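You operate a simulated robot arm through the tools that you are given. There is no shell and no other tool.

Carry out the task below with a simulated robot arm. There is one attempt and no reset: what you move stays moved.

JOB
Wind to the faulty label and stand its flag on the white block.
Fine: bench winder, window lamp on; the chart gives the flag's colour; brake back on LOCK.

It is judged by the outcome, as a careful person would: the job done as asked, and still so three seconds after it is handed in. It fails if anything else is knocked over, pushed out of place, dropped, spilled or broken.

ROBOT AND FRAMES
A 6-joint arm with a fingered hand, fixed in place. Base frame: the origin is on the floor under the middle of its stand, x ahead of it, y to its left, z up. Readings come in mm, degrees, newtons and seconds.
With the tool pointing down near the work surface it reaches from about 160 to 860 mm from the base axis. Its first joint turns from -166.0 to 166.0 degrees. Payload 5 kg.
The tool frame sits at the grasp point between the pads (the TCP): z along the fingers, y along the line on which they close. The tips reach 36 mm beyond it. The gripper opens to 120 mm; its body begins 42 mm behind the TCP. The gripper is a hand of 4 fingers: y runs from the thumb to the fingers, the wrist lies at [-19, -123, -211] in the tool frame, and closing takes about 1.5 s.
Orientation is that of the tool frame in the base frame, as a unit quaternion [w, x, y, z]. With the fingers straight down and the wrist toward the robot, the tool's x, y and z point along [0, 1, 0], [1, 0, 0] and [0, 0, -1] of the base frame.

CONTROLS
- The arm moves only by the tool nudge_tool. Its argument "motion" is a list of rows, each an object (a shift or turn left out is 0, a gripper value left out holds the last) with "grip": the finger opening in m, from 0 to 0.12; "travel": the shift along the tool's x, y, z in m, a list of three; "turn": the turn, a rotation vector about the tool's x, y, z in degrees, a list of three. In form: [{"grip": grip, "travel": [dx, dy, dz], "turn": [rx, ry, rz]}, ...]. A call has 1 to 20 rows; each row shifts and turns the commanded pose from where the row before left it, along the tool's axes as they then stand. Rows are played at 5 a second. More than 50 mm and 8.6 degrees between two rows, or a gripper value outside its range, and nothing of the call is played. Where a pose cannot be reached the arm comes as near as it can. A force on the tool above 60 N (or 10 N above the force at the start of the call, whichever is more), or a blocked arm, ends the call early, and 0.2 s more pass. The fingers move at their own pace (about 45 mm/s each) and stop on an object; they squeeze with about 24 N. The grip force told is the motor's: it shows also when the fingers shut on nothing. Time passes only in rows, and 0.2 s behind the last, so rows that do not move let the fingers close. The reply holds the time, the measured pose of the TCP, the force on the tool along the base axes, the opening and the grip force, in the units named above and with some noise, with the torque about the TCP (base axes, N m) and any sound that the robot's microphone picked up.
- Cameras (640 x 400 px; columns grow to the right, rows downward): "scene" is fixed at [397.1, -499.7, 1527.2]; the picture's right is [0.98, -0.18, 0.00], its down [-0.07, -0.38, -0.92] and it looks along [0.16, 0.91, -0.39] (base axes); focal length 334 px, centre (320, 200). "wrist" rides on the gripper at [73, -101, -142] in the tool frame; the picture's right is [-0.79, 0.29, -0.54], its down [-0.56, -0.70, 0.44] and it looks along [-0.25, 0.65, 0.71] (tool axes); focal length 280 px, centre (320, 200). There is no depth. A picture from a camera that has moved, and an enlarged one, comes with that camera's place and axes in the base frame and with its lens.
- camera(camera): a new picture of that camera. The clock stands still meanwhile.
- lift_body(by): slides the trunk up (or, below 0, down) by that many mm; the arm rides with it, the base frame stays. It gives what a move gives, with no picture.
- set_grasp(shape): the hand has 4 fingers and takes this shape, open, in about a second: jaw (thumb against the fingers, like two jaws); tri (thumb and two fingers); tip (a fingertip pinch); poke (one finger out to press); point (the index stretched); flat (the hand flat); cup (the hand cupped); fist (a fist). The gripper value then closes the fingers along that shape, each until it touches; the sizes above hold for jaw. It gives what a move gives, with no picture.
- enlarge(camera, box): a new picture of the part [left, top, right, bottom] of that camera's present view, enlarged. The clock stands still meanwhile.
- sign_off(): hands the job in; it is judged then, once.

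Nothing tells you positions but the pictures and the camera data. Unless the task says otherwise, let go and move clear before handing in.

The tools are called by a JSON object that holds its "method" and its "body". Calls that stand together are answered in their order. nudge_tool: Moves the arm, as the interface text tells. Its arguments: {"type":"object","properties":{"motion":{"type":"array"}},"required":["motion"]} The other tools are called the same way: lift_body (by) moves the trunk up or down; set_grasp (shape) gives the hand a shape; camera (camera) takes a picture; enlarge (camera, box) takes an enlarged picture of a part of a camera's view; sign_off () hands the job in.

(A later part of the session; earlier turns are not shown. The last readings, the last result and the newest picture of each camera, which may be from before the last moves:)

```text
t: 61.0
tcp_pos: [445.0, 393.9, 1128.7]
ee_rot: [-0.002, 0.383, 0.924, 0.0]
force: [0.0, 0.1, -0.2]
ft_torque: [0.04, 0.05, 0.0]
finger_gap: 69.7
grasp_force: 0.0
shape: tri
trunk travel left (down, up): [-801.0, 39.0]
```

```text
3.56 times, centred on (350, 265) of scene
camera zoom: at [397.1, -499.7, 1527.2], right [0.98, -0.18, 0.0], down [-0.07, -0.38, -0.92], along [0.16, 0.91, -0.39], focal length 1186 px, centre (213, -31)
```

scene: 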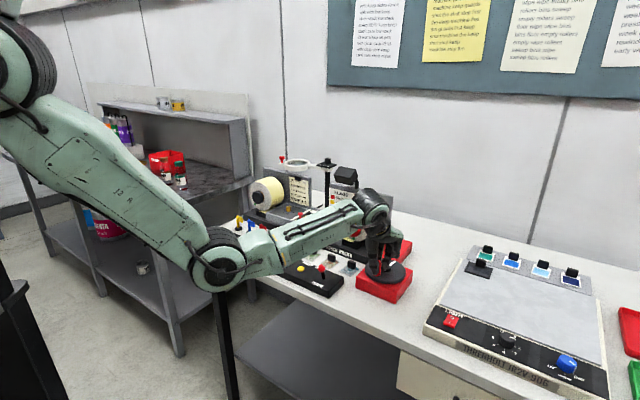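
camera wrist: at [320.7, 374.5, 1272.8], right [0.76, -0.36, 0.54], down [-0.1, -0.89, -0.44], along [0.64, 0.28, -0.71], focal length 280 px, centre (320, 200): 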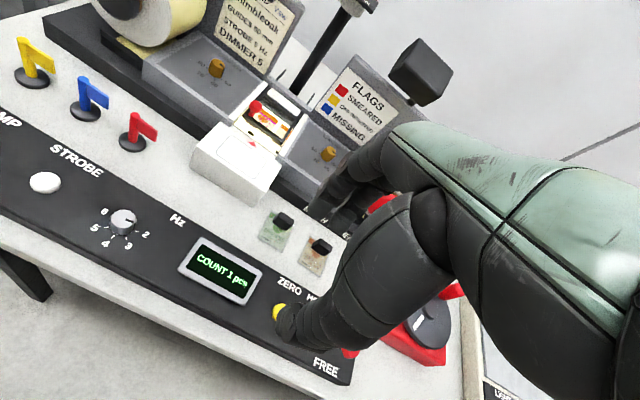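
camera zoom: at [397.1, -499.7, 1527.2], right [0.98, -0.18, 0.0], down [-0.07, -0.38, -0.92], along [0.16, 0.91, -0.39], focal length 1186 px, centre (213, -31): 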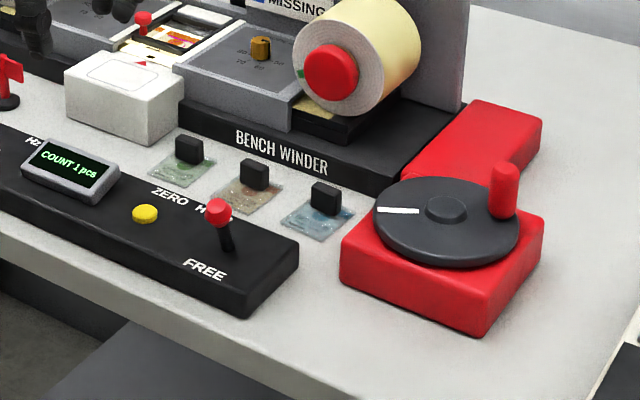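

Label 1 is centred exactly as label 2 was, count 1, and it is clearly off-register. Next the brake goes back: I'll straddle the lever's ball with the open tri grip so the thumb can push it away from the robot to HOLD.

{"method": "nudge_tool", "body": {"motion": [{"grip": 0.07, "travel": [-0.0443, 0.003, 0]}, {"travel": [-0.0443, 0.003, 0]}, {"travel": [-0.0443, 0.003, 0]}, {}, {"travel": [0, 0, 0.04]}, {"travel": [0, 0, 0.04]}, {}]}}

{"method": "enlarge", "body": {"camera": "wrist", "box": [180, 160, 420, 400]}}

{"method": "enlarge", "body": {"camera": "scene", "box": [300, 210, 380, 300]}}

```text
t: 62.6
tcp_pos: [544.0, 305.6, 1049.0]
ee_rot: [0.0, 0.382, 0.924, -0.001]
force: [0.2, 0.9, 0.3]
ft_torque: [0.05, -0.01, 0.0]
finger_gap: 69.8
grasp_force: 0.0
shape: tri
trunk travel left (down, up): [-801.0, 39.0]
```

```text
1.67 times, centred on (300, 280) of wrist
camera zoom: at [422.3, 284.6, 1190.7], right [0.76, -0.35, 0.54], down [-0.1, -0.89, -0.44], along [0.64, 0.28, -0.71], focal length 467 px, centre (353, 67)
```

zoom: 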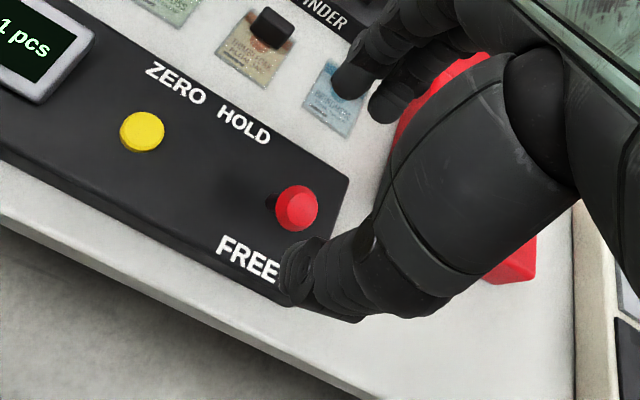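

```text
4.44 times, centred on (340, 255) of scene
camera zoom: at [397.1, -499.7, 1527.2], right [0.98, -0.18, 0.0], down [-0.07, -0.38, -0.92], along [0.16, 0.91, -0.39], focal length 1482 px, centre (231, -44)
```

zoom: 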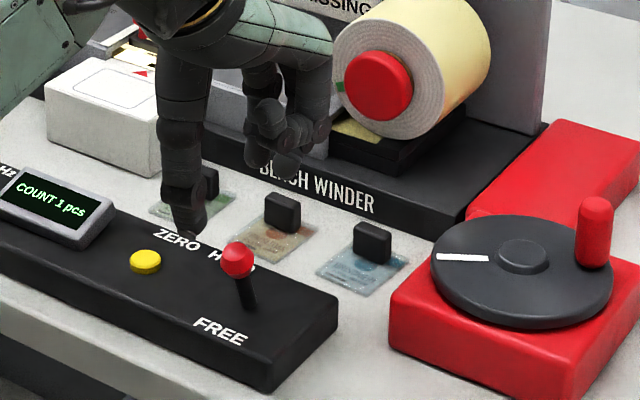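

Thumb is in front of the ball and fingers behind. Descending around the lever.

{"method": "nudge_tool", "body": {"motion": [{"travel": [-0.002, 0, 0.02]}, {"travel": [0, 0, 0.018]}, {"travel": [0, 0, 0.012]}, {}]}}

{"method": "enlarge", "body": {"camera": "wrist", "box": [180, 160, 420, 400]}}

{"method": "enlarge", "body": {"camera": "scene", "box": [300, 210, 380, 300]}}

```text
t: 63.6
tcp_pos: [545.1, 304.8, 999.0]
ee_rot: [0.001, 0.384, 0.923, 0.0]
force: [-0.7, -0.4, 0.1]
ft_torque: [0.03, 0.03, -0.02]
finger_gap: 69.8
grasp_force: 0.1
shape: tri
trunk travel left (down, up): [-801.0, 39.0]
```

```text
1.67 times, centred on (300, 280) of wrist
camera zoom: at [422.9, 284.4, 1142.2], right [0.76, -0.35, 0.54], down [-0.1, -0.89, -0.44], along [0.64, 0.28, -0.71], focal length 467 px, centre (353, 67)
```

zoom: 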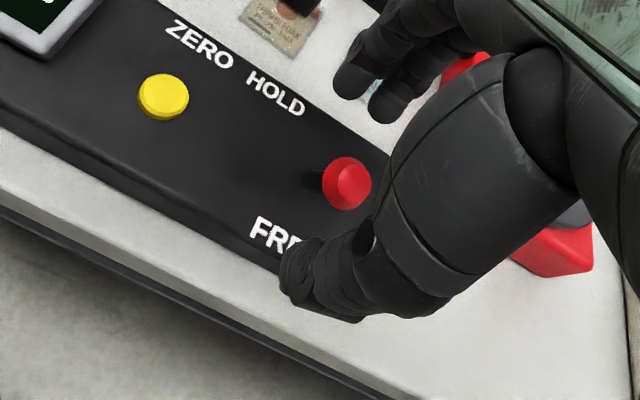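

```text
4.44 times, centred on (340, 255) of scene
camera zoom: at [397.1, -499.7, 1527.2], right [0.98, -0.18, 0.0], down [-0.07, -0.38, -0.92], along [0.16, 0.91, -0.39], focal length 1482 px, centre (231, -44)
```

zoom: 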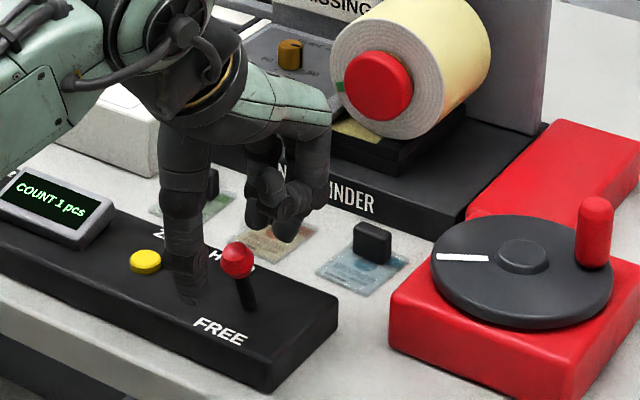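

Thumb is in front of the lever, clear of the panel. Pushing it back toward HOLD.

{"method": "nudge_tool", "body": {"motion": [{"travel": [0, 0.006, 0]}, {"travel": [0, 0.006, 0]}, {"travel": [0, 0.005, 0]}, {"travel": [0, 0.005, 0]}, {"travel": [0, 0.005, 0]}, {"travel": [0, 0.005, 0]}, {"travel": [0, 0.004, 0]}]}}

{"method": "enlarge", "body": {"camera": "scene", "box": [300, 210, 380, 300]}}

```text
t: 65.2
tcp_pos: [571.2, 331.0, 1000.0]
ee_rot: [0.0, 0.383, 0.924, 0.0]
force: [0.4, -0.2, -0.2]
ft_torque: [0.0, 0.03, 0.0]
finger_gap: 70.3
grasp_force: 0.0
shape: tri
trunk travel left (down, up): [-801.0, 39.0]
```

```text
4.44 times, centred on (340, 255) of scene
camera zoom: at [397.1, -499.7, 1527.2], right [0.98, -0.18, 0.0], down [-0.07, -0.38, -0.92], along [0.16, 0.91, -0.39], focal length 1482 px, centre (231, -44)
```

zoom: 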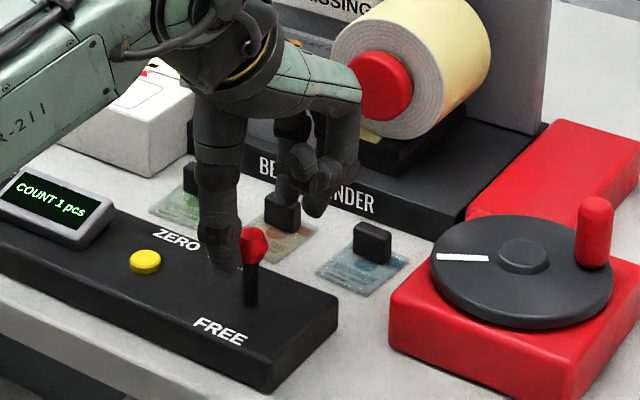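

{"method": "nudge_tool", "body": {"motion": [{"travel": [0, 0.005, 0]}, {"travel": [0, 0.005, 0]}, {"travel": [0, 0.004, 0]}, {"travel": [0, 0.003, 0]}]}}

{"method": "enlarge", "body": {"camera": "scene", "box": [300, 210, 380, 300]}}

```text
t: 66.2
tcp_pos: [584.0, 342.0, 999.5]
ee_rot: [0.0, 0.384, 0.924, 0.001]
force: [-0.6, -0.7, -0.7]
ft_torque: [-0.05, 0.03, 0.01]
finger_gap: 70.6
grasp_force: 0.0
shape: tri
trunk travel left (down, up): [-801.0, 39.0]
```

```text
4.44 times, centred on (340, 255) of scene
camera zoom: at [397.1, -499.7, 1527.2], right [0.98, -0.18, 0.0], down [-0.07, -0.38, -0.92], along [0.16, 0.91, -0.39], focal length 1482 px, centre (231, -44)
```

zoom: 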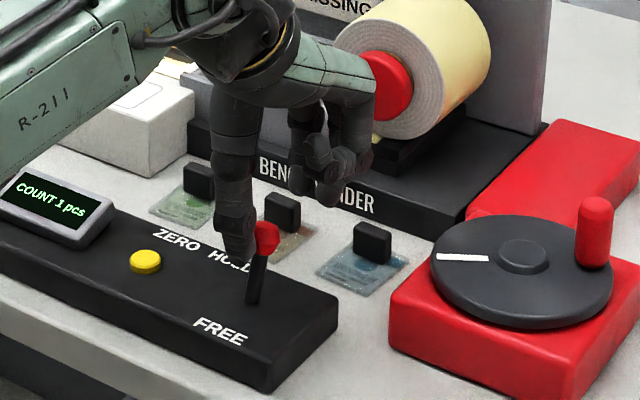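

{"method": "nudge_tool", "body": {"motion": [{"travel": [0, 0.002, 0]}, {"travel": [0, 0.002, 0]}, {"travel": [0, 0.002, 0]}]}}

{"method": "enlarge", "body": {"camera": "scene", "box": [300, 210, 380, 300]}}

```text
t: 67.0
tcp_pos: [587.1, 346.0, 1000.0]
ee_rot: [0.0, 0.382, 0.924, 0.0]
force: [-3.9, -3.6, 0.1]
ft_torque: [-0.07, 0.12, -0.05]
finger_gap: 73.5
grasp_force: 0.2
shape: tri
trunk travel left (down, up): [-801.0, 39.0]
```

```text
4.44 times, centred on (340, 255) of scene
camera zoom: at [397.1, -499.7, 1527.2], right [0.98, -0.18, 0.0], down [-0.07, -0.38, -0.92], along [0.16, 0.91, -0.39], focal length 1482 px, centre (231, -44)
```

zoom: 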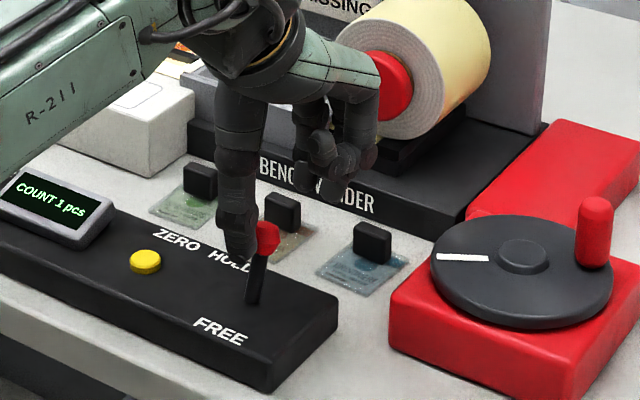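

The lever is back exactly where it was at HOLD and resisting. I'll back off the thumb and rise.

{"method": "nudge_tool", "body": {"motion": [{"travel": [0, -0.008, 0]}, {"travel": [0, -0.01, 0]}, {"travel": [0, 0, -0.04]}, {"travel": [0, 0, -0.05]}, {"travel": [0, 0, -0.04]}, {"travel": [0.04, -0.01, 0]}, {"travel": [0.045, -0.01, 0]}, {"travel": [0.045, -0.01, 0]}, {}]}}

{"method": "camera", "body": {"camera": "wrist"}}

{"method": "enlarge", "body": {"camera": "scene", "box": [260, 200, 440, 310]}}

{"method": "enlarge", "body": {"camera": "scene", "box": [295, 205, 335, 235]}}

```text
t: 69.0
tcp_pos: [462.2, 406.5, 1131.5]
ee_rot: [0.001, 0.384, 0.923, 0.0]
force: [0.1, -0.6, -0.3]
ft_torque: [-0.01, 0.01, 0.0]
finger_gap: 70.1
grasp_force: 0.0
shape: tri
trunk travel left (down, up): [-801.0, 39.0]
```

```text
taken
camera wrist: at [340.1, 386.4, 1273.1], right [0.76, -0.36, 0.54], down [-0.1, -0.89, -0.44], along [0.64, 0.28, -0.71], focal length 280 px, centre (320, 200)
```

wrist: 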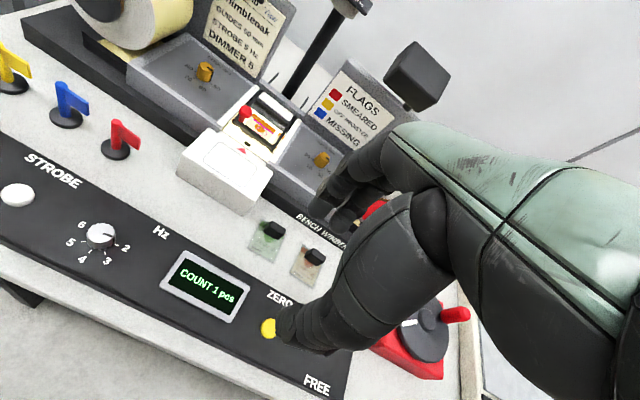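

```text
3.56 times, centred on (350, 255) of scene
camera zoom: at [397.1, -499.7, 1527.2], right [0.98, -0.18, 0.0], down [-0.07, -0.38, -0.92], along [0.16, 0.91, -0.39], focal length 1186 px, centre (213, 4)
```

zoom: 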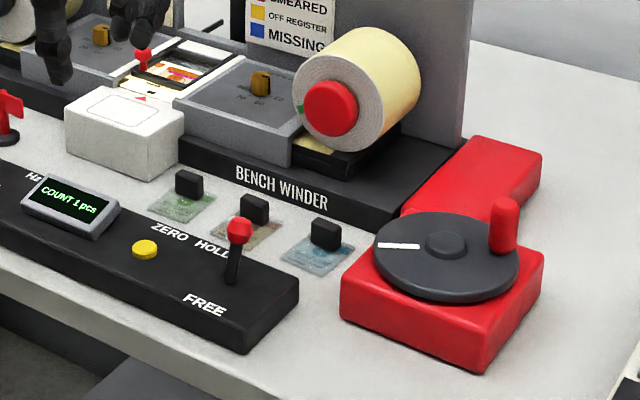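

```text
13.33 times, centred on (315, 220) of scene
camera zoom: at [397.1, -499.7, 1527.2], right [0.98, -0.18, 0.0], down [-0.07, -0.38, -0.92], along [0.16, 0.91, -0.39], focal length 4447 px, centre (387, -67)
```

zoom: 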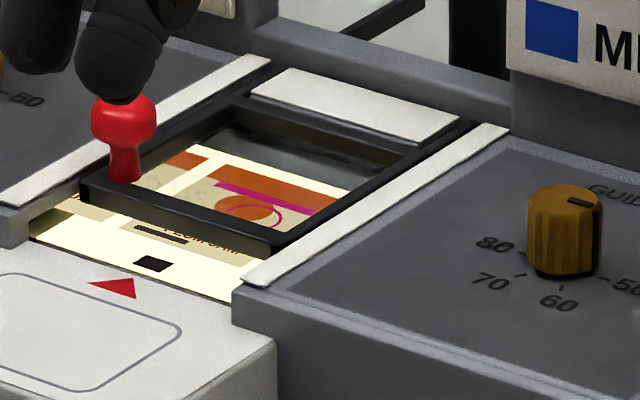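

Brake is back at HOLD, label 1 still in the window with count 1. Now for the yellow flag, near (u 720, v −318); I'll travel left at height and look at it from closer.

{"method": "nudge_tool", "body": {"motion": [{"travel": [0.0434, 0, 0]}, {"travel": [0.0434, 0, 0]}, {"travel": [0.0434, 0, 0]}, {"travel": [0.0434, 0, 0]}, {"travel": [0.0434, 0, 0]}, {"travel": [0.0434, 0, 0]}, {"travel": [0.0434, 0.01, 0]}, {"travel": [0.0434, 0.02, 0]}, {}]}}

{"method": "camera", "body": {"camera": "wrist"}}

{"method": "enlarge", "body": {"camera": "wrist", "box": [170, 150, 350, 300]}}

{"method": "enlarge", "body": {"camera": "scene", "box": [220, 170, 300, 250]}}

```text
t: 71.0
tcp_pos: [236.0, 670.7, 1132.7]
ee_rot: [-0.001, 0.382, 0.924, -0.001]
force: [-0.4, -0.4, -0.5]
ft_torque: [0.03, 0.0, 0.0]
finger_gap: 69.9
grasp_force: 0.1
shape: tri
trunk travel left (down, up): [-801.0, 39.0]
```

```text
taken
camera wrist: at [114.0, 651.1, 1274.7], right [0.76, -0.36, 0.54], down [-0.1, -0.89, -0.44], along [0.64, 0.28, -0.71], focal length 280 px, centre (320, 200)
```

wrist: 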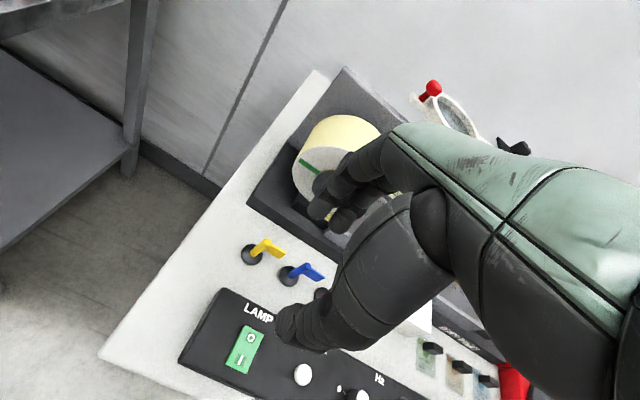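

```text
2.67 times, centred on (260, 225) of wrist
camera zoom: at [114.0, 651.1, 1274.7], right [0.76, -0.36, 0.54], down [-0.1, -0.89, -0.44], along [0.64, 0.28, -0.71], focal length 748 px, centre (480, 133)
```

zoom: 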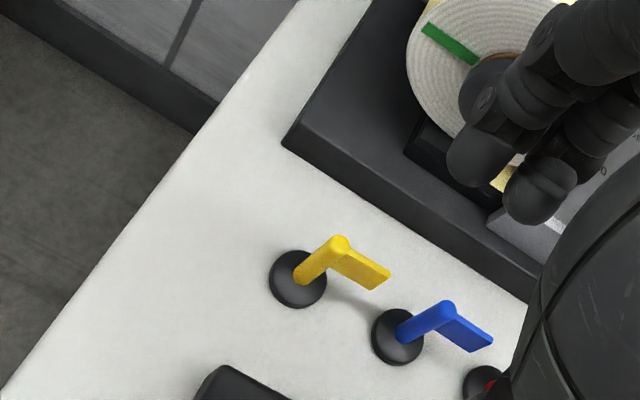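

```text
5.00 times, centred on (260, 210) of scene
camera zoom: at [397.1, -499.7, 1527.2], right [0.98, -0.18, 0.0], down [-0.07, -0.38, -0.92], along [0.16, 0.91, -0.39], focal length 1668 px, centre (620, 150)
```

zoom: 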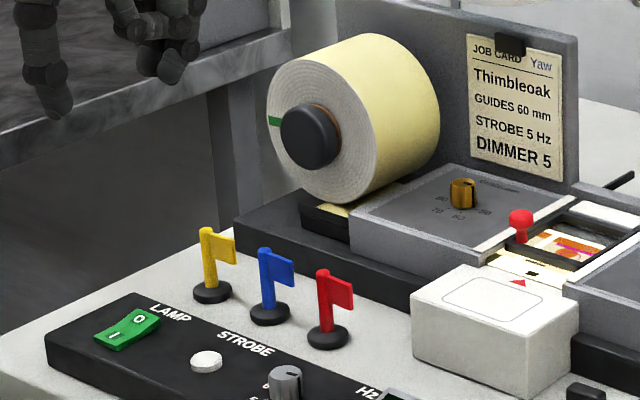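

The yellow pole stands at about (u 719, v −315), top z≈958, with its plate pointing right. I'll move above it (offset so the index meets the pole and the plate lies between thumb and middle finger) and partly descend.

{"method": "nudge_tool", "body": {"motion": [{"grip": 0.07, "travel": [-0.001, 0.039, 0]}, {"travel": [-0.001, 0.039, 0]}, {}, {"travel": [0, 0, 0.04]}, {"travel": [0, 0, 0.04]}, {"travel": [0, 0, 0.02]}, {}]}}

{"method": "enlarge", "body": {"camera": "wrist", "box": [180, 140, 420, 380]}}

{"method": "enlarge", "body": {"camera": "scene", "box": [220, 160, 300, 250]}}

```text
t: 72.6
tcp_pos: [295.1, 725.6, 1030.2]
ee_rot: [0.0, 0.382, 0.924, 0.0]
force: [0.3, -0.1, -0.2]
ft_torque: [0.01, 0.0, 0.0]
finger_gap: 70.0
grasp_force: 0.1
shape: tri
trunk travel left (down, up): [-801.0, 39.0]
```

```text
1.67 times, centred on (300, 260) of wrist
camera zoom: at [171.9, 705.6, 1172.6], right [0.76, -0.35, 0.54], down [-0.1, -0.89, -0.44], along [0.64, 0.28, -0.71], focal length 467 px, centre (353, 100)
```

zoom: 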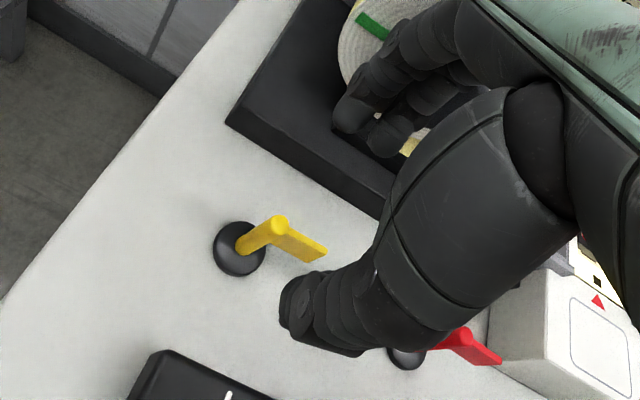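

```text
4.44 times, centred on (260, 205) of scene
camera zoom: at [397.1, -499.7, 1527.2], right [0.98, -0.18, 0.0], down [-0.07, -0.38, -0.92], along [0.16, 0.91, -0.39], focal length 1482 px, centre (587, 178)
```

zoom: 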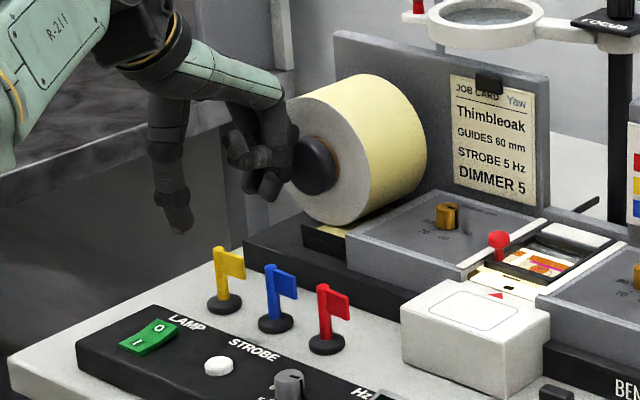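

Alignment is good and the hand clears the supply roll's hub. Descending around the yellow flag.

{"method": "nudge_tool", "body": {"motion": [{"travel": [0, -0.001, 0.025]}, {"travel": [0, 0, 0.02]}, {"travel": [0, 0, 0.018]}, {}]}}

{"method": "enlarge", "body": {"camera": "wrist", "box": [200, 140, 400, 340]}}

{"method": "enlarge", "body": {"camera": "scene", "box": [220, 170, 290, 250]}}

```text
t: 73.6
tcp_pos: [294.0, 725.8, 966.8]
ee_rot: [0.0, 0.383, 0.924, 0.0]
force: [-1.7, 0.4, -0.9]
ft_torque: [-0.01, 0.12, 0.03]
finger_gap: 69.1
grasp_force: 0.1
shape: tri
trunk travel left (down, up): [-801.0, 39.0]
```

```text
2.00 times, centred on (300, 240) of wrist
camera zoom: at [171.5, 704.9, 1109.4], right [0.76, -0.35, 0.54], down [-0.1, -0.89, -0.44], along [0.64, 0.28, -0.71], focal length 561 px, centre (360, 120)
```

zoom: 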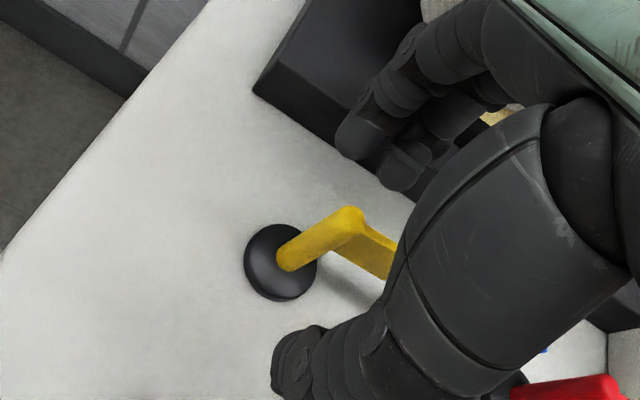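

```text
5.00 times, centred on (255, 210) of scene
camera zoom: at [397.1, -499.7, 1527.2], right [0.98, -0.18, 0.0], down [-0.07, -0.38, -0.92], along [0.16, 0.91, -0.39], focal length 1668 px, centre (645, 150)
```

zoom: 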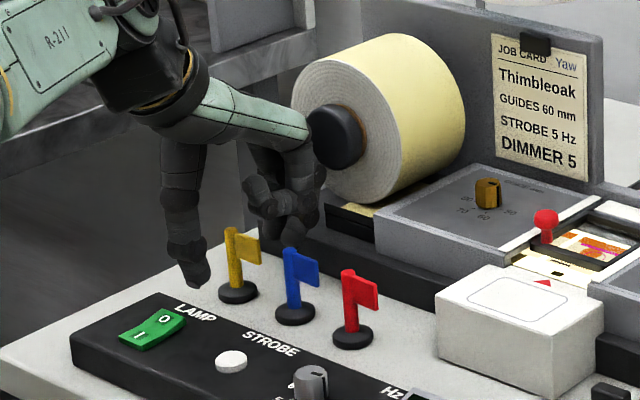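

{"method": "enlarge", "body": {"camera": "scene", "box": [240, 195, 280, 240]}}

{"method": "nudge_tool", "body": {"motion": [{}]}}

```text
8.89 times, centred on (260, 218) of scene
camera zoom: at [397.1, -499.7, 1527.2], right [0.98, -0.18, 0.0], down [-0.07, -0.38, -0.92], along [0.16, 0.91, -0.39], focal length 2964 px, centre (853, 44)
```

zoom: 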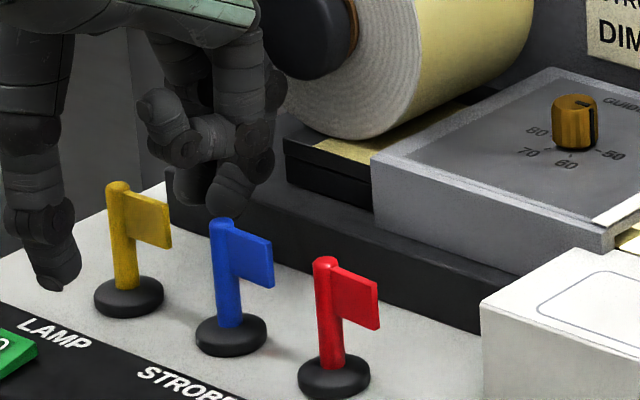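

```text
t: 74.0
tcp_pos: [292.6, 726.0, 967.1]
ee_rot: [0.0, 0.382, 0.924, 0.0]
force: [-0.8, -1.7, -1.5]
ft_torque: [-0.01, 0.06, -0.02]
finger_gap: 69.1
grasp_force: 0.1
shape: tri
trunk travel left (down, up): [-801.0, 39.0]
```

There may be a feather-light touch of the outer fingers on something behind, but closing will draw them inwards. Closing gently on the flag.

{"method": "nudge_tool", "body": {"motion": [{"grip": 0.05}, {"grip": 0.04}, {"grip": 0.03}, {"grip": 0.025}, {"grip": 0.02}]}}

{"method": "enlarge", "body": {"camera": "wrist", "box": [200, 140, 400, 340]}}

{"method": "enlarge", "body": {"camera": "scene", "box": [240, 195, 280, 240]}}

```text
t: 75.2
tcp_pos: [292.8, 724.8, 967.0]
ee_rot: [0.0, 0.383, 0.924, -0.001]
force: [-0.1, 1.0, -0.1]
ft_torque: [-0.03, 0.01, 0.01]
finger_gap: 20.6
grasp_force: 0.0
shape: tri
trunk travel left (down, up): [-801.0, 39.0]
```

```text
2.00 times, centred on (300, 240) of wrist
camera zoom: at [171.4, 704.9, 1109.9], right [0.76, -0.35, 0.54], down [-0.1, -0.89, -0.44], along [0.64, 0.28, -0.71], focal length 561 px, centre (360, 120)
```

zoom: 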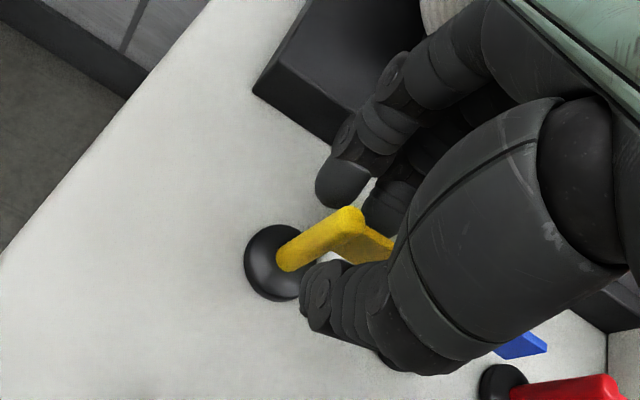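

```text
8.89 times, centred on (260, 218) of scene
camera zoom: at [397.1, -499.7, 1527.2], right [0.98, -0.18, 0.0], down [-0.07, -0.38, -0.92], along [0.16, 0.91, -0.39], focal length 2964 px, centre (853, 44)
```

zoom: 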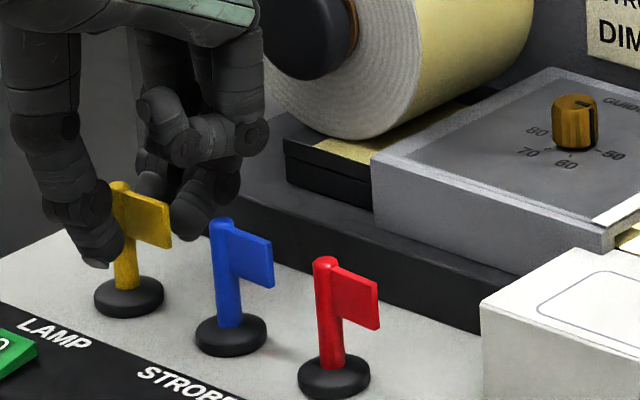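

Everything is still in place; closing the last bit onto the flag.

{"method": "nudge_tool", "body": {"motion": [{"grip": 0.014}, {"grip": 0.009}, {"grip": 0.005}, {"grip": 0.0}, {"grip": 0.0}, {"grip": 0.0}]}}

{"method": "enlarge", "body": {"camera": "wrist", "box": [200, 140, 400, 340]}}

{"method": "enlarge", "body": {"camera": "scene", "box": [240, 195, 280, 240]}}

```text
t: 76.6
tcp_pos: [294.1, 725.2, 968.0]
ee_rot: [0.0, 0.383, 0.924, 0.0]
force: [0.3, 0.5, 1.2]
ft_torque: [-0.01, 0.01, -0.02]
finger_gap: 0.9
grasp_force: 23.6
shape: tri
trunk travel left (down, up): [-801.0, 39.0]
```

```text
2.00 times, centred on (300, 240) of wrist
camera zoom: at [171.4, 704.9, 1109.9], right [0.76, -0.35, 0.54], down [-0.1, -0.89, -0.44], along [0.64, 0.28, -0.71], focal length 561 px, centre (360, 120)
```

zoom: 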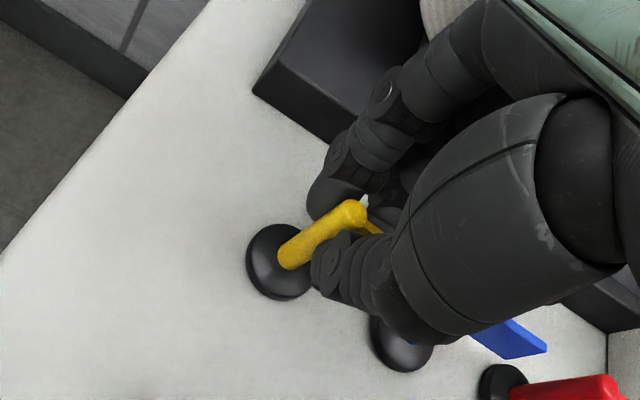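

```text
8.89 times, centred on (260, 218) of scene
camera zoom: at [397.1, -499.7, 1527.2], right [0.98, -0.18, 0.0], down [-0.07, -0.38, -0.92], along [0.16, 0.91, -0.39], focal length 2964 px, centre (853, 44)
```

zoom: 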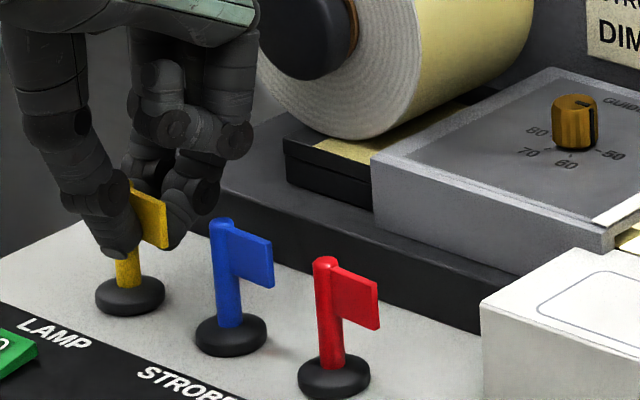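

The flag is held (24 N). Lifting slowly by a few centimetres and checking it comes up straight.

{"method": "nudge_tool", "body": {"motion": [{"travel": [0, 0, -0.005]}, {"travel": [0, 0, -0.01]}, {"travel": [0, 0, -0.02]}, {"travel": [0, 0, -0.02]}, {}]}}

{"method": "enlarge", "body": {"camera": "wrist", "box": [200, 140, 400, 340]}}

{"method": "enlarge", "body": {"camera": "scene", "box": [230, 180, 280, 240]}}

```text
t: 77.8
tcp_pos: [294.0, 726.9, 1020.9]
ee_rot: [0.0, 0.383, 0.924, 0.0]
force: [-0.1, -0.5, -0.2]
ft_torque: [-0.01, 0.0, 0.01]
finger_gap: 0.9
grasp_force: 23.6
shape: tri
trunk travel left (down, up): [-801.0, 39.0]
```

```text
2.00 times, centred on (300, 240) of wrist
camera zoom: at [171.9, 705.1, 1163.2], right [0.76, -0.35, 0.54], down [-0.1, -0.89, -0.44], along [0.64, 0.28, -0.71], focal length 561 px, centre (360, 120)
```

zoom: 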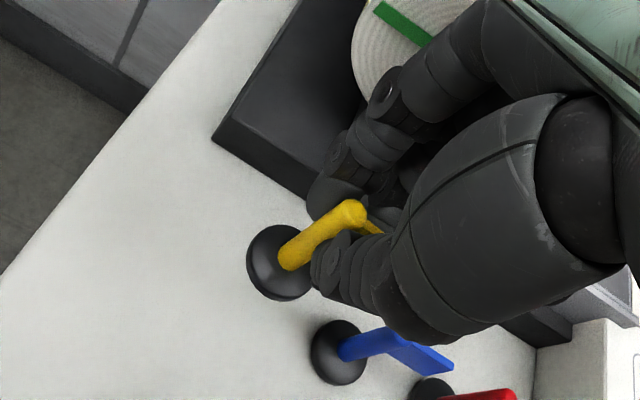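

```text
6.67 times, centred on (255, 210) of scene
camera zoom: at [397.1, -499.7, 1527.2], right [0.98, -0.18, 0.0], down [-0.07, -0.38, -0.92], along [0.16, 0.91, -0.39], focal length 2223 px, centre (753, 133)
```

zoom: 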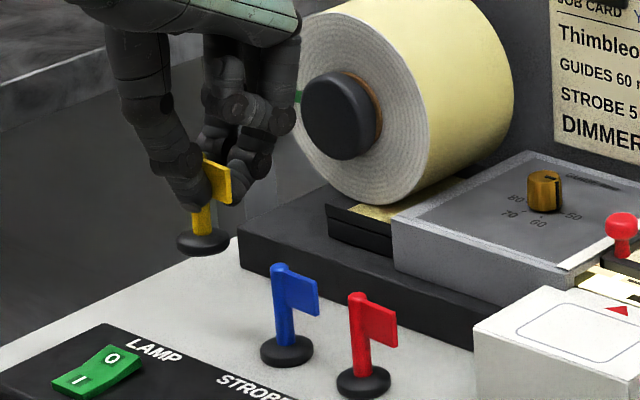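

The flag came up straight, with its base about 9 mm left of the tool axis. Before carrying it over, I'll zoom on the white block to get its top face precisely.

{"method": "nudge_tool", "body": {"motion": [{"travel": [0, 0, -0.03]}, {"travel": [0, 0, -0.03]}, {"travel": [0, 0, -0.03]}, {"travel": [0, -0.02, 0]}, {"travel": [0, -0.03, 0]}, {}]}}

{"method": "enlarge", "body": {"camera": "scene", "box": [270, 205, 330, 255]}}

{"method": "camera", "body": {"camera": "wrist"}}

```text
t: 79.2
tcp_pos: [259.2, 689.7, 1112.8]
ee_rot: [0.0, 0.382, 0.924, -0.001]
force: [-0.5, 0.1, 0.1]
ft_torque: [-0.01, -0.01, 0.01]
finger_gap: 0.7
grasp_force: 24.1
shape: tri
trunk travel left (down, up): [-801.0, 39.0]
```

```text
8.00 times, centred on (300, 230) of scene
camera zoom: at [397.1, -499.7, 1527.2], right [0.98, -0.18, 0.0], down [-0.07, -0.38, -0.92], along [0.16, 0.91, -0.39], focal length 2668 px, centre (480, -40)
```

zoom: 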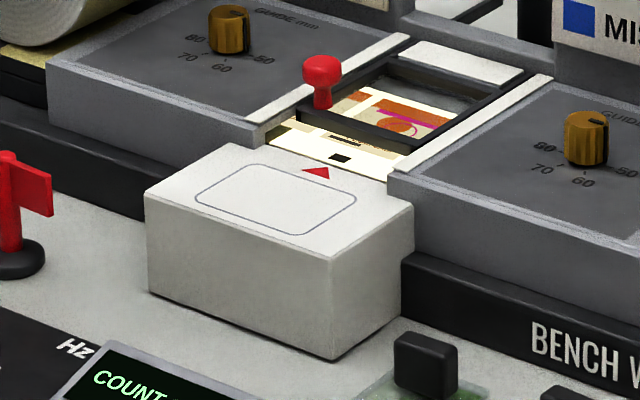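

```text
taken
camera wrist: at [137.2, 669.5, 1255.6], right [0.76, -0.35, 0.54], down [-0.1, -0.89, -0.44], along [0.64, 0.28, -0.71], focal length 280 px, centre (320, 200)
```

wrist: 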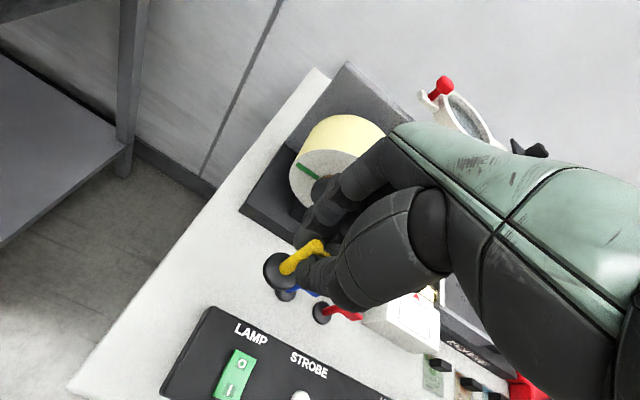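

The block's top is about u 734–794, v −113…−7 at z≈953. I'll carry the flag right at height, then out over the block, aiming its base for (758, −55), and check before lowering.

{"method": "nudge_tool", "body": {"motion": [{"travel": [-0.0431, 0, 0]}, {"travel": [-0.0431, 0, 0]}, {"travel": [-0.0431, 0, 0]}, {"travel": [-0.0431, 0, 0]}, {"travel": [-0.0431, 0, 0]}, {"travel": [-0.0431, 0, 0]}, {}, {"travel": [0, 0.03, 0]}, {"travel": [0, 0.03, 0]}, {"travel": [0, 0.028, 0]}, {}]}}

{"method": "enlarge", "body": {"camera": "wrist", "box": [160, 120, 420, 380]}}

{"method": "enlarge", "body": {"camera": "scene", "box": [260, 150, 350, 250]}}

```text
t: 81.6
tcp_pos: [501.6, 570.2, 1110.7]
ee_rot: [0.0, 0.383, 0.924, 0.001]
force: [-0.1, 0.1, -0.7]
ft_torque: [0.0, 0.01, 0.01]
finger_gap: 0.6
grasp_force: 24.2
shape: tri
trunk travel left (down, up): [-801.0, 39.0]
```

```text
1.54 times, centred on (290, 250) of wrist
camera zoom: at [379.9, 549.5, 1253.1], right [0.76, -0.35, 0.54], down [-0.1, -0.89, -0.44], along [0.64, 0.28, -0.71], focal length 431 px, centre (366, 123)
```

zoom: 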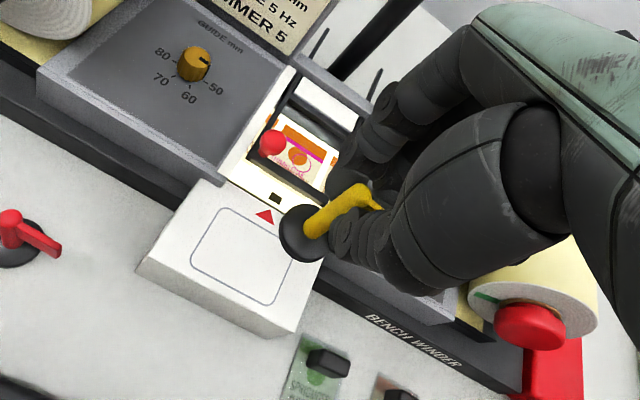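

```text
4.00 times, centred on (305, 200) of scene
camera zoom: at [397.1, -499.7, 1527.2], right [0.98, -0.18, 0.0], down [-0.07, -0.38, -0.92], along [0.16, 0.91, -0.39], focal length 1334 px, centre (380, 200)
```

zoom: 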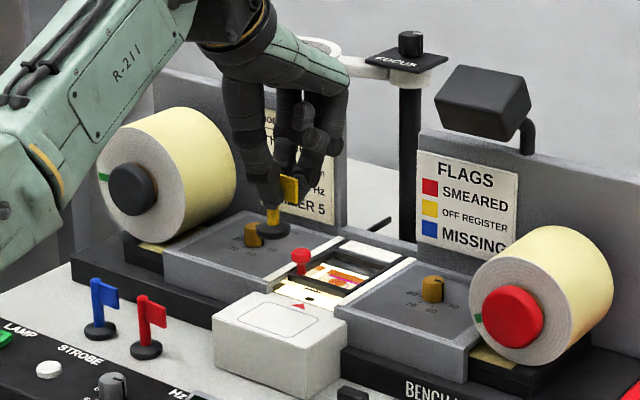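

The flag is above the block, base at about (757, −57). Lowering to a centimetre or so above the block, then checking.

{"method": "nudge_tool", "body": {"motion": [{"travel": [-0.003, 0, 0.025]}, {"travel": [0, 0, 0.025]}, {"travel": [0, 0, 0.02]}, {}]}}

{"method": "enlarge", "body": {"camera": "wrist", "box": [180, 120, 380, 320]}}

{"method": "enlarge", "body": {"camera": "scene", "box": [270, 180, 340, 250]}}

```text
t: 82.6
tcp_pos: [505.4, 566.4, 1041.1]
ee_rot: [0.0, 0.383, 0.924, 0.0]
force: [0.1, -0.7, -0.5]
ft_torque: [-0.01, 0.01, 0.02]
finger_gap: 0.8
grasp_force: 23.5
shape: tri
trunk travel left (down, up): [-801.0, 39.0]
```

```text
2.00 times, centred on (280, 220) of wrist
camera zoom: at [383.4, 545.9, 1183.8], right [0.76, -0.35, 0.54], down [-0.1, -0.89, -0.44], along [0.64, 0.28, -0.71], focal length 561 px, centre (400, 160)
```

zoom: 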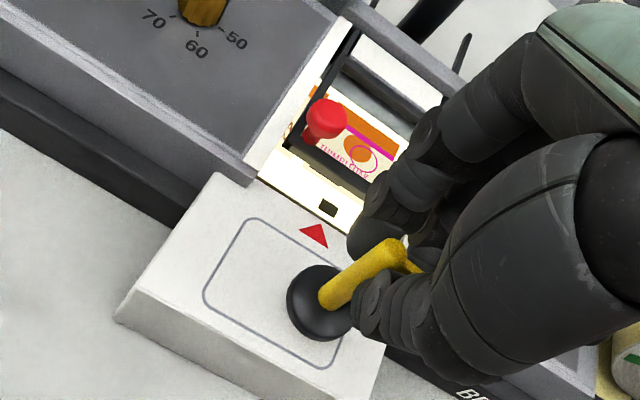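

```text
5.71 times, centred on (305, 215) of scene
camera zoom: at [397.1, -499.7, 1527.2], right [0.98, -0.18, 0.0], down [-0.07, -0.38, -0.92], along [0.16, 0.91, -0.39], focal length 1906 px, centre (406, 114)
```

zoom: 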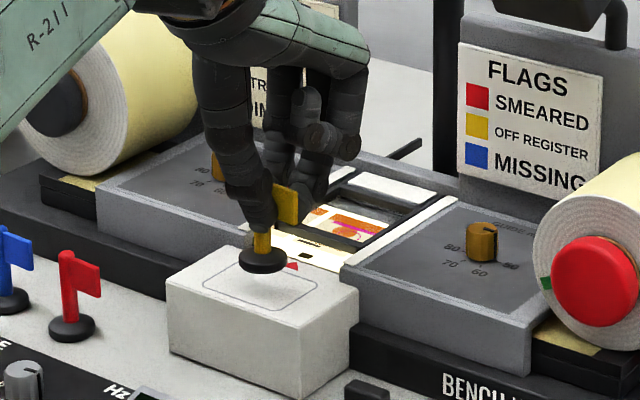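

About 19 mm to go. Lowering 12 mm, then in 2 mm steps watching the force.

{"method": "nudge_tool", "body": {"motion": [{"travel": [0, 0, 0.007]}, {"travel": [0, 0, 0.005]}, {"travel": [0, 0, 0.003]}, {}]}}

{"method": "enlarge", "body": {"camera": "scene", "box": [280, 200, 330, 250]}}

```text
t: 83.6
tcp_pos: [505.8, 567.1, 1026.8]
ee_rot: [0.0, 0.383, 0.924, 0.0]
force: [-1.1, 0.2, -0.9]
ft_torque: [0.0, -0.01, 0.02]
finger_gap: 0.8
grasp_force: 24.3
shape: tri
trunk travel left (down, up): [-801.0, 39.0]
```

```text
8.00 times, centred on (305, 225) of scene
camera zoom: at [397.1, -499.7, 1527.2], right [0.98, -0.18, 0.0], down [-0.07, -0.38, -0.92], along [0.16, 0.91, -0.39], focal length 2668 px, centre (440, 0)
```

zoom: 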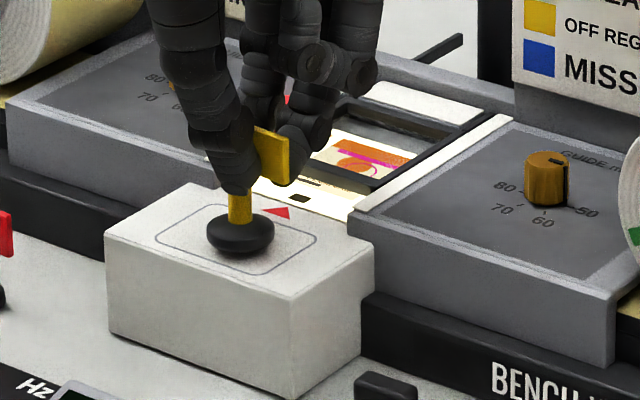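

{"method": "nudge_tool", "body": {"motion": [{"travel": [0, 0, 0.0015]}, {"travel": [0, 0, 0.0015]}, {}]}}

{"method": "enlarge", "body": {"camera": "scene", "box": [280, 200, 330, 250]}}

```text
t: 84.4
tcp_pos: [506.1, 567.6, 1024.6]
ee_rot: [-0.001, 0.382, 0.924, 0.0]
force: [0.6, 0.8, -0.4]
ft_torque: [0.02, -0.02, -0.02]
finger_gap: 0.8
grasp_force: 23.9
shape: tri
trunk travel left (down, up): [-801.0, 39.0]
```

```text
8.00 times, centred on (305, 225) of scene
camera zoom: at [397.1, -499.7, 1527.2], right [0.98, -0.18, 0.0], down [-0.07, -0.38, -0.92], along [0.16, 0.91, -0.39], focal length 2668 px, centre (440, 0)
```

zoom: 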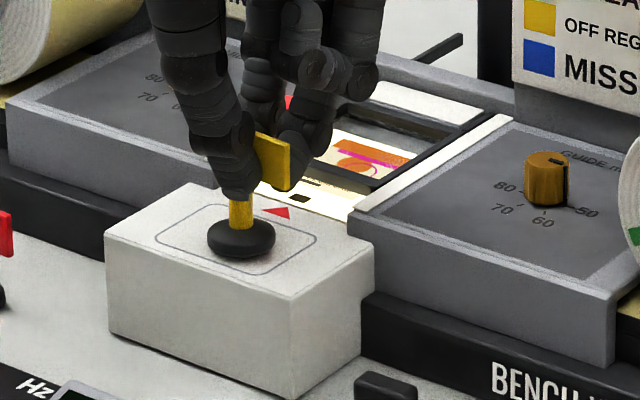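

{"method": "nudge_tool", "body": {"motion": [{"travel": [0, 0, 0.0015]}, {"travel": [0, 0, 0.0015]}, {}]}}

```text
t: 85.2
tcp_pos: [506.3, 566.2, 1020.8]
ee_rot: [0.0, 0.383, 0.924, 0.001]
force: [1.5, -0.5, 1.9]
ft_torque: [0.02, 0.02, 0.0]
finger_gap: 1.0
grasp_force: 24.1
shape: tri
trunk travel left (down, up): [-801.0, 39.0]
```

{"method": "nudge_tool", "body": {"motion": [{"travel": [0, 0, 0.001]}, {}]}}

{"method": "enlarge", "body": {"camera": "scene", "box": [280, 200, 330, 250]}}

{"method": "enlarge", "body": {"camera": "wrist", "box": [200, 140, 360, 320]}}

```text
t: 85.8
tcp_pos: [505.6, 565.7, 1021.7]
ee_rot: [-0.001, 0.383, 0.924, 0.0]
force: [-0.2, -0.5, 4.9]
ft_torque: [0.01, -0.02, 0.01]
finger_gap: 0.9
grasp_force: 23.7
shape: tri
trunk travel left (down, up): [-801.0, 39.0]
```

```text
8.00 times, centred on (305, 225) of scene
camera zoom: at [397.1, -499.7, 1527.2], right [0.98, -0.18, 0.0], down [-0.07, -0.38, -0.92], along [0.16, 0.91, -0.39], focal length 2668 px, centre (440, 0)
```

zoom: 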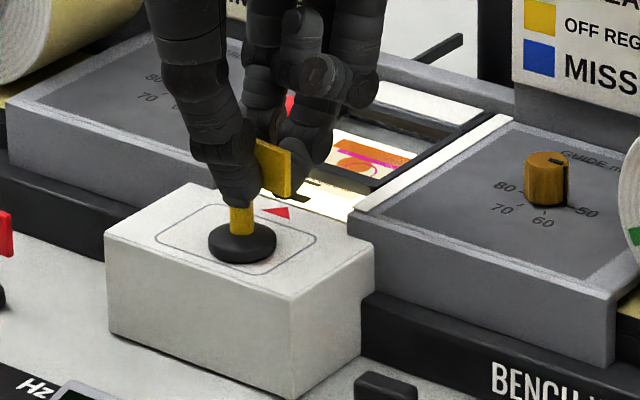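

```text
2.22 times, centred on (280, 230) of wrist
camera zoom: at [383.5, 545.3, 1163.2], right [0.76, -0.36, 0.54], down [-0.1, -0.89, -0.44], along [0.64, 0.28, -0.71], focal length 623 px, centre (409, 133)
```

zoom: 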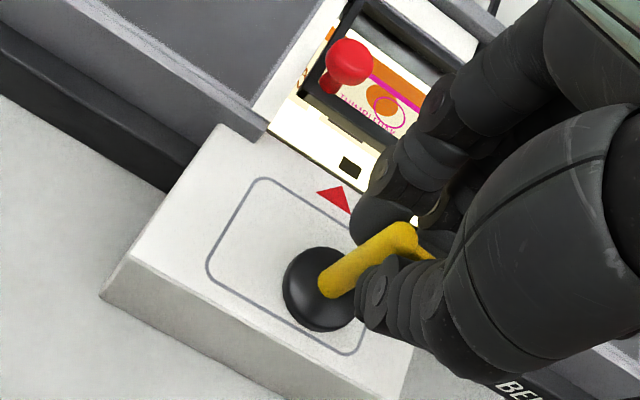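

The base is seated on the block (about 5 N). Opening the fingers gently.

{"method": "nudge_tool", "body": {"motion": [{"grip": 0.006}, {"grip": 0.012}, {"grip": 0.02}, {"grip": 0.03}, {"grip": 0.04}, {"grip": 0.045}, {}]}}

{"method": "enlarge", "body": {"camera": "scene", "box": [280, 200, 330, 250]}}

{"method": "enlarge", "body": {"camera": "wrist", "box": [200, 140, 360, 320]}}

```text
t: 87.4
tcp_pos: [505.9, 566.2, 1019.8]
ee_rot: [0.0, 0.382, 0.924, 0.0]
force: [0.1, -0.8, -0.4]
ft_torque: [0.01, 0.02, -0.01]
finger_gap: 44.4
grasp_force: 0.0
shape: tri
trunk travel left (down, up): [-801.0, 39.0]
```

```text
8.00 times, centred on (305, 225) of scene
camera zoom: at [397.1, -499.7, 1527.2], right [0.98, -0.18, 0.0], down [-0.07, -0.38, -0.92], along [0.16, 0.91, -0.39], focal length 2668 px, centre (440, 0)
```

zoom: 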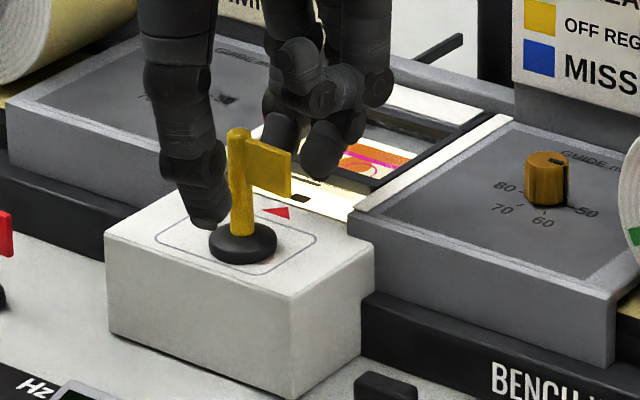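

```text
2.22 times, centred on (280, 230) of wrist
camera zoom: at [383.8, 545.9, 1162.3], right [0.76, -0.35, 0.54], down [-0.1, -0.89, -0.44], along [0.64, 0.28, -0.71], focal length 623 px, centre (409, 133)
```

zoom: 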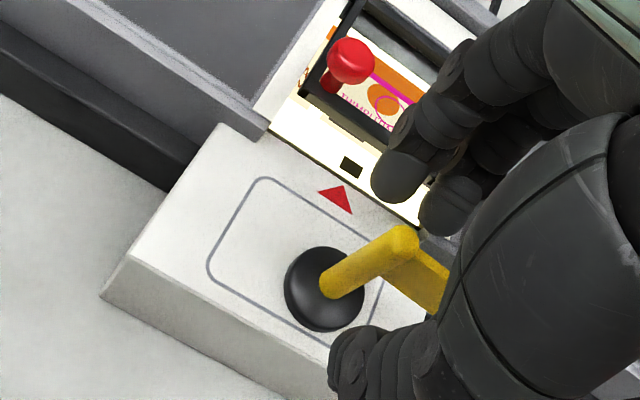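

The flag stands free on the block. Rising straight up and then backing away.

{"method": "nudge_tool", "body": {"motion": [{"travel": [0, 0, -0.015]}, {"travel": [0, 0, -0.025]}, {"travel": [0, 0, -0.035]}, {"travel": [0, 0, -0.04]}, {"travel": [0, -0.04, 0]}, {"travel": [0, -0.045, 0]}, {"travel": [0, -0.045, 0]}, {"travel": [0, -0.03, 0]}, {}]}}

{"method": "camera", "body": {"camera": "scene"}}

{"method": "enlarge", "body": {"camera": "scene", "box": [200, 180, 360, 300]}}

{"method": "camera", "body": {"camera": "wrist"}}

```text
t: 89.4
tcp_pos: [394.1, 455.3, 1135.3]
ee_rot: [0.0, 0.382, 0.924, 0.0]
force: [-0.3, 0.3, -0.4]
ft_torque: [-0.02, 0.0, -0.01]
finger_gap: 45.0
grasp_force: 0.1
shape: tri
trunk travel left (down, up): [-801.0, 39.0]
```

```text
taken
```

scene: 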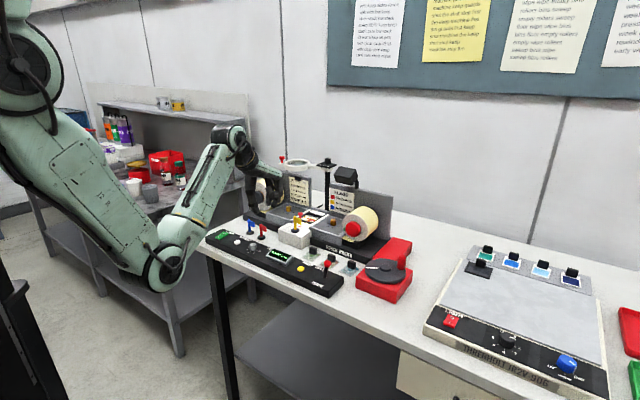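

```text
3.33 times, centred on (280, 240) of scene
camera zoom: at [397.1, -499.7, 1527.2], right [0.98, -0.18, 0.0], down [-0.07, -0.38, -0.92], along [0.16, 0.91, -0.39], focal length 1112 px, centre (453, 67)
```

zoom: 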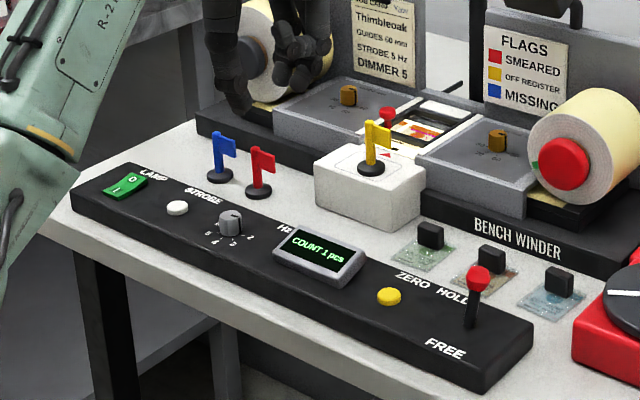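

```text
taken
camera wrist: at [272.3, 434.6, 1277.8], right [0.76, -0.35, 0.54], down [-0.1, -0.89, -0.44], along [0.64, 0.28, -0.71], focal length 280 px, centre (320, 200)
```

wrist: 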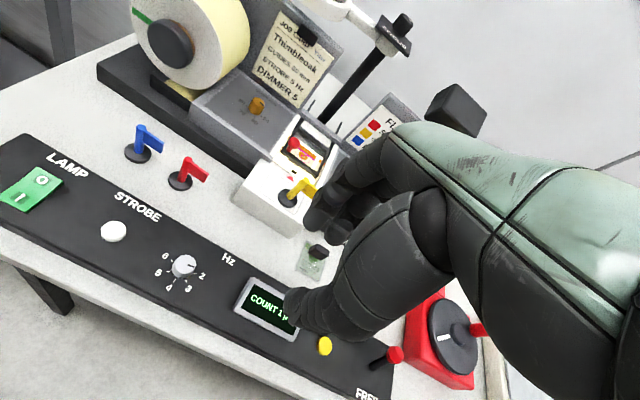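

The yellow flag stands on the block, brake lever at HOLD, count 1, lamp lit. I'll do a last close check of each detail before handing in.

{"method": "enlarge", "body": {"camera": "scene", "box": [200, 215, 290, 275]}}

{"method": "enlarge", "body": {"camera": "scene", "box": [285, 205, 335, 240]}}

{"method": "enlarge", "body": {"camera": "scene", "box": [310, 240, 360, 300]}}

```text
6.67 times, centred on (245, 245) of scene
camera zoom: at [397.1, -499.7, 1527.2], right [0.98, -0.18, 0.0], down [-0.07, -0.38, -0.92], along [0.16, 0.91, -0.39], focal length 2223 px, centre (820, -100)
```

zoom: 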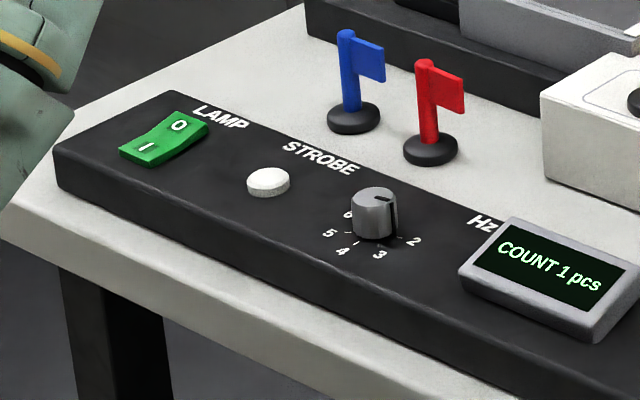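

```text
11.43 times, centred on (310, 222) of scene
camera zoom: at [397.1, -499.7, 1527.2], right [0.98, -0.18, 0.0], down [-0.07, -0.38, -0.92], along [0.16, 0.91, -0.39], focal length 3811 px, centre (434, -57)
```

zoom: 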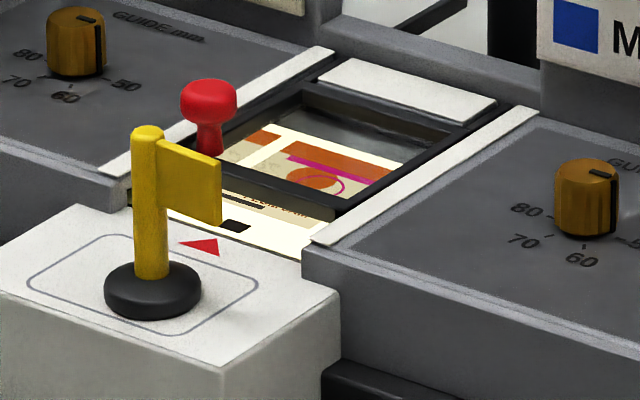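

```text
6.67 times, centred on (335, 270) of scene
camera zoom: at [397.1, -499.7, 1527.2], right [0.98, -0.18, 0.0], down [-0.07, -0.38, -0.92], along [0.16, 0.91, -0.39], focal length 2223 px, centre (220, -267)
```

zoom: 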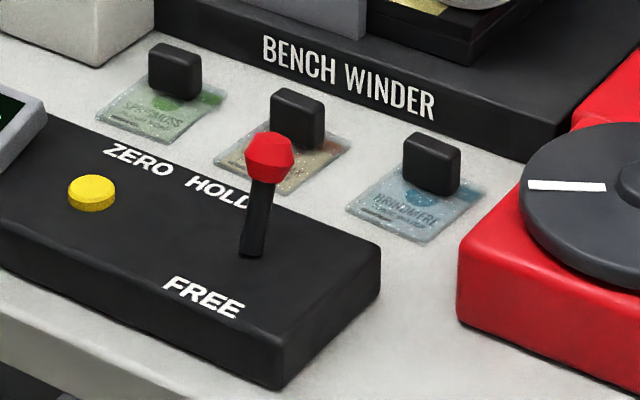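

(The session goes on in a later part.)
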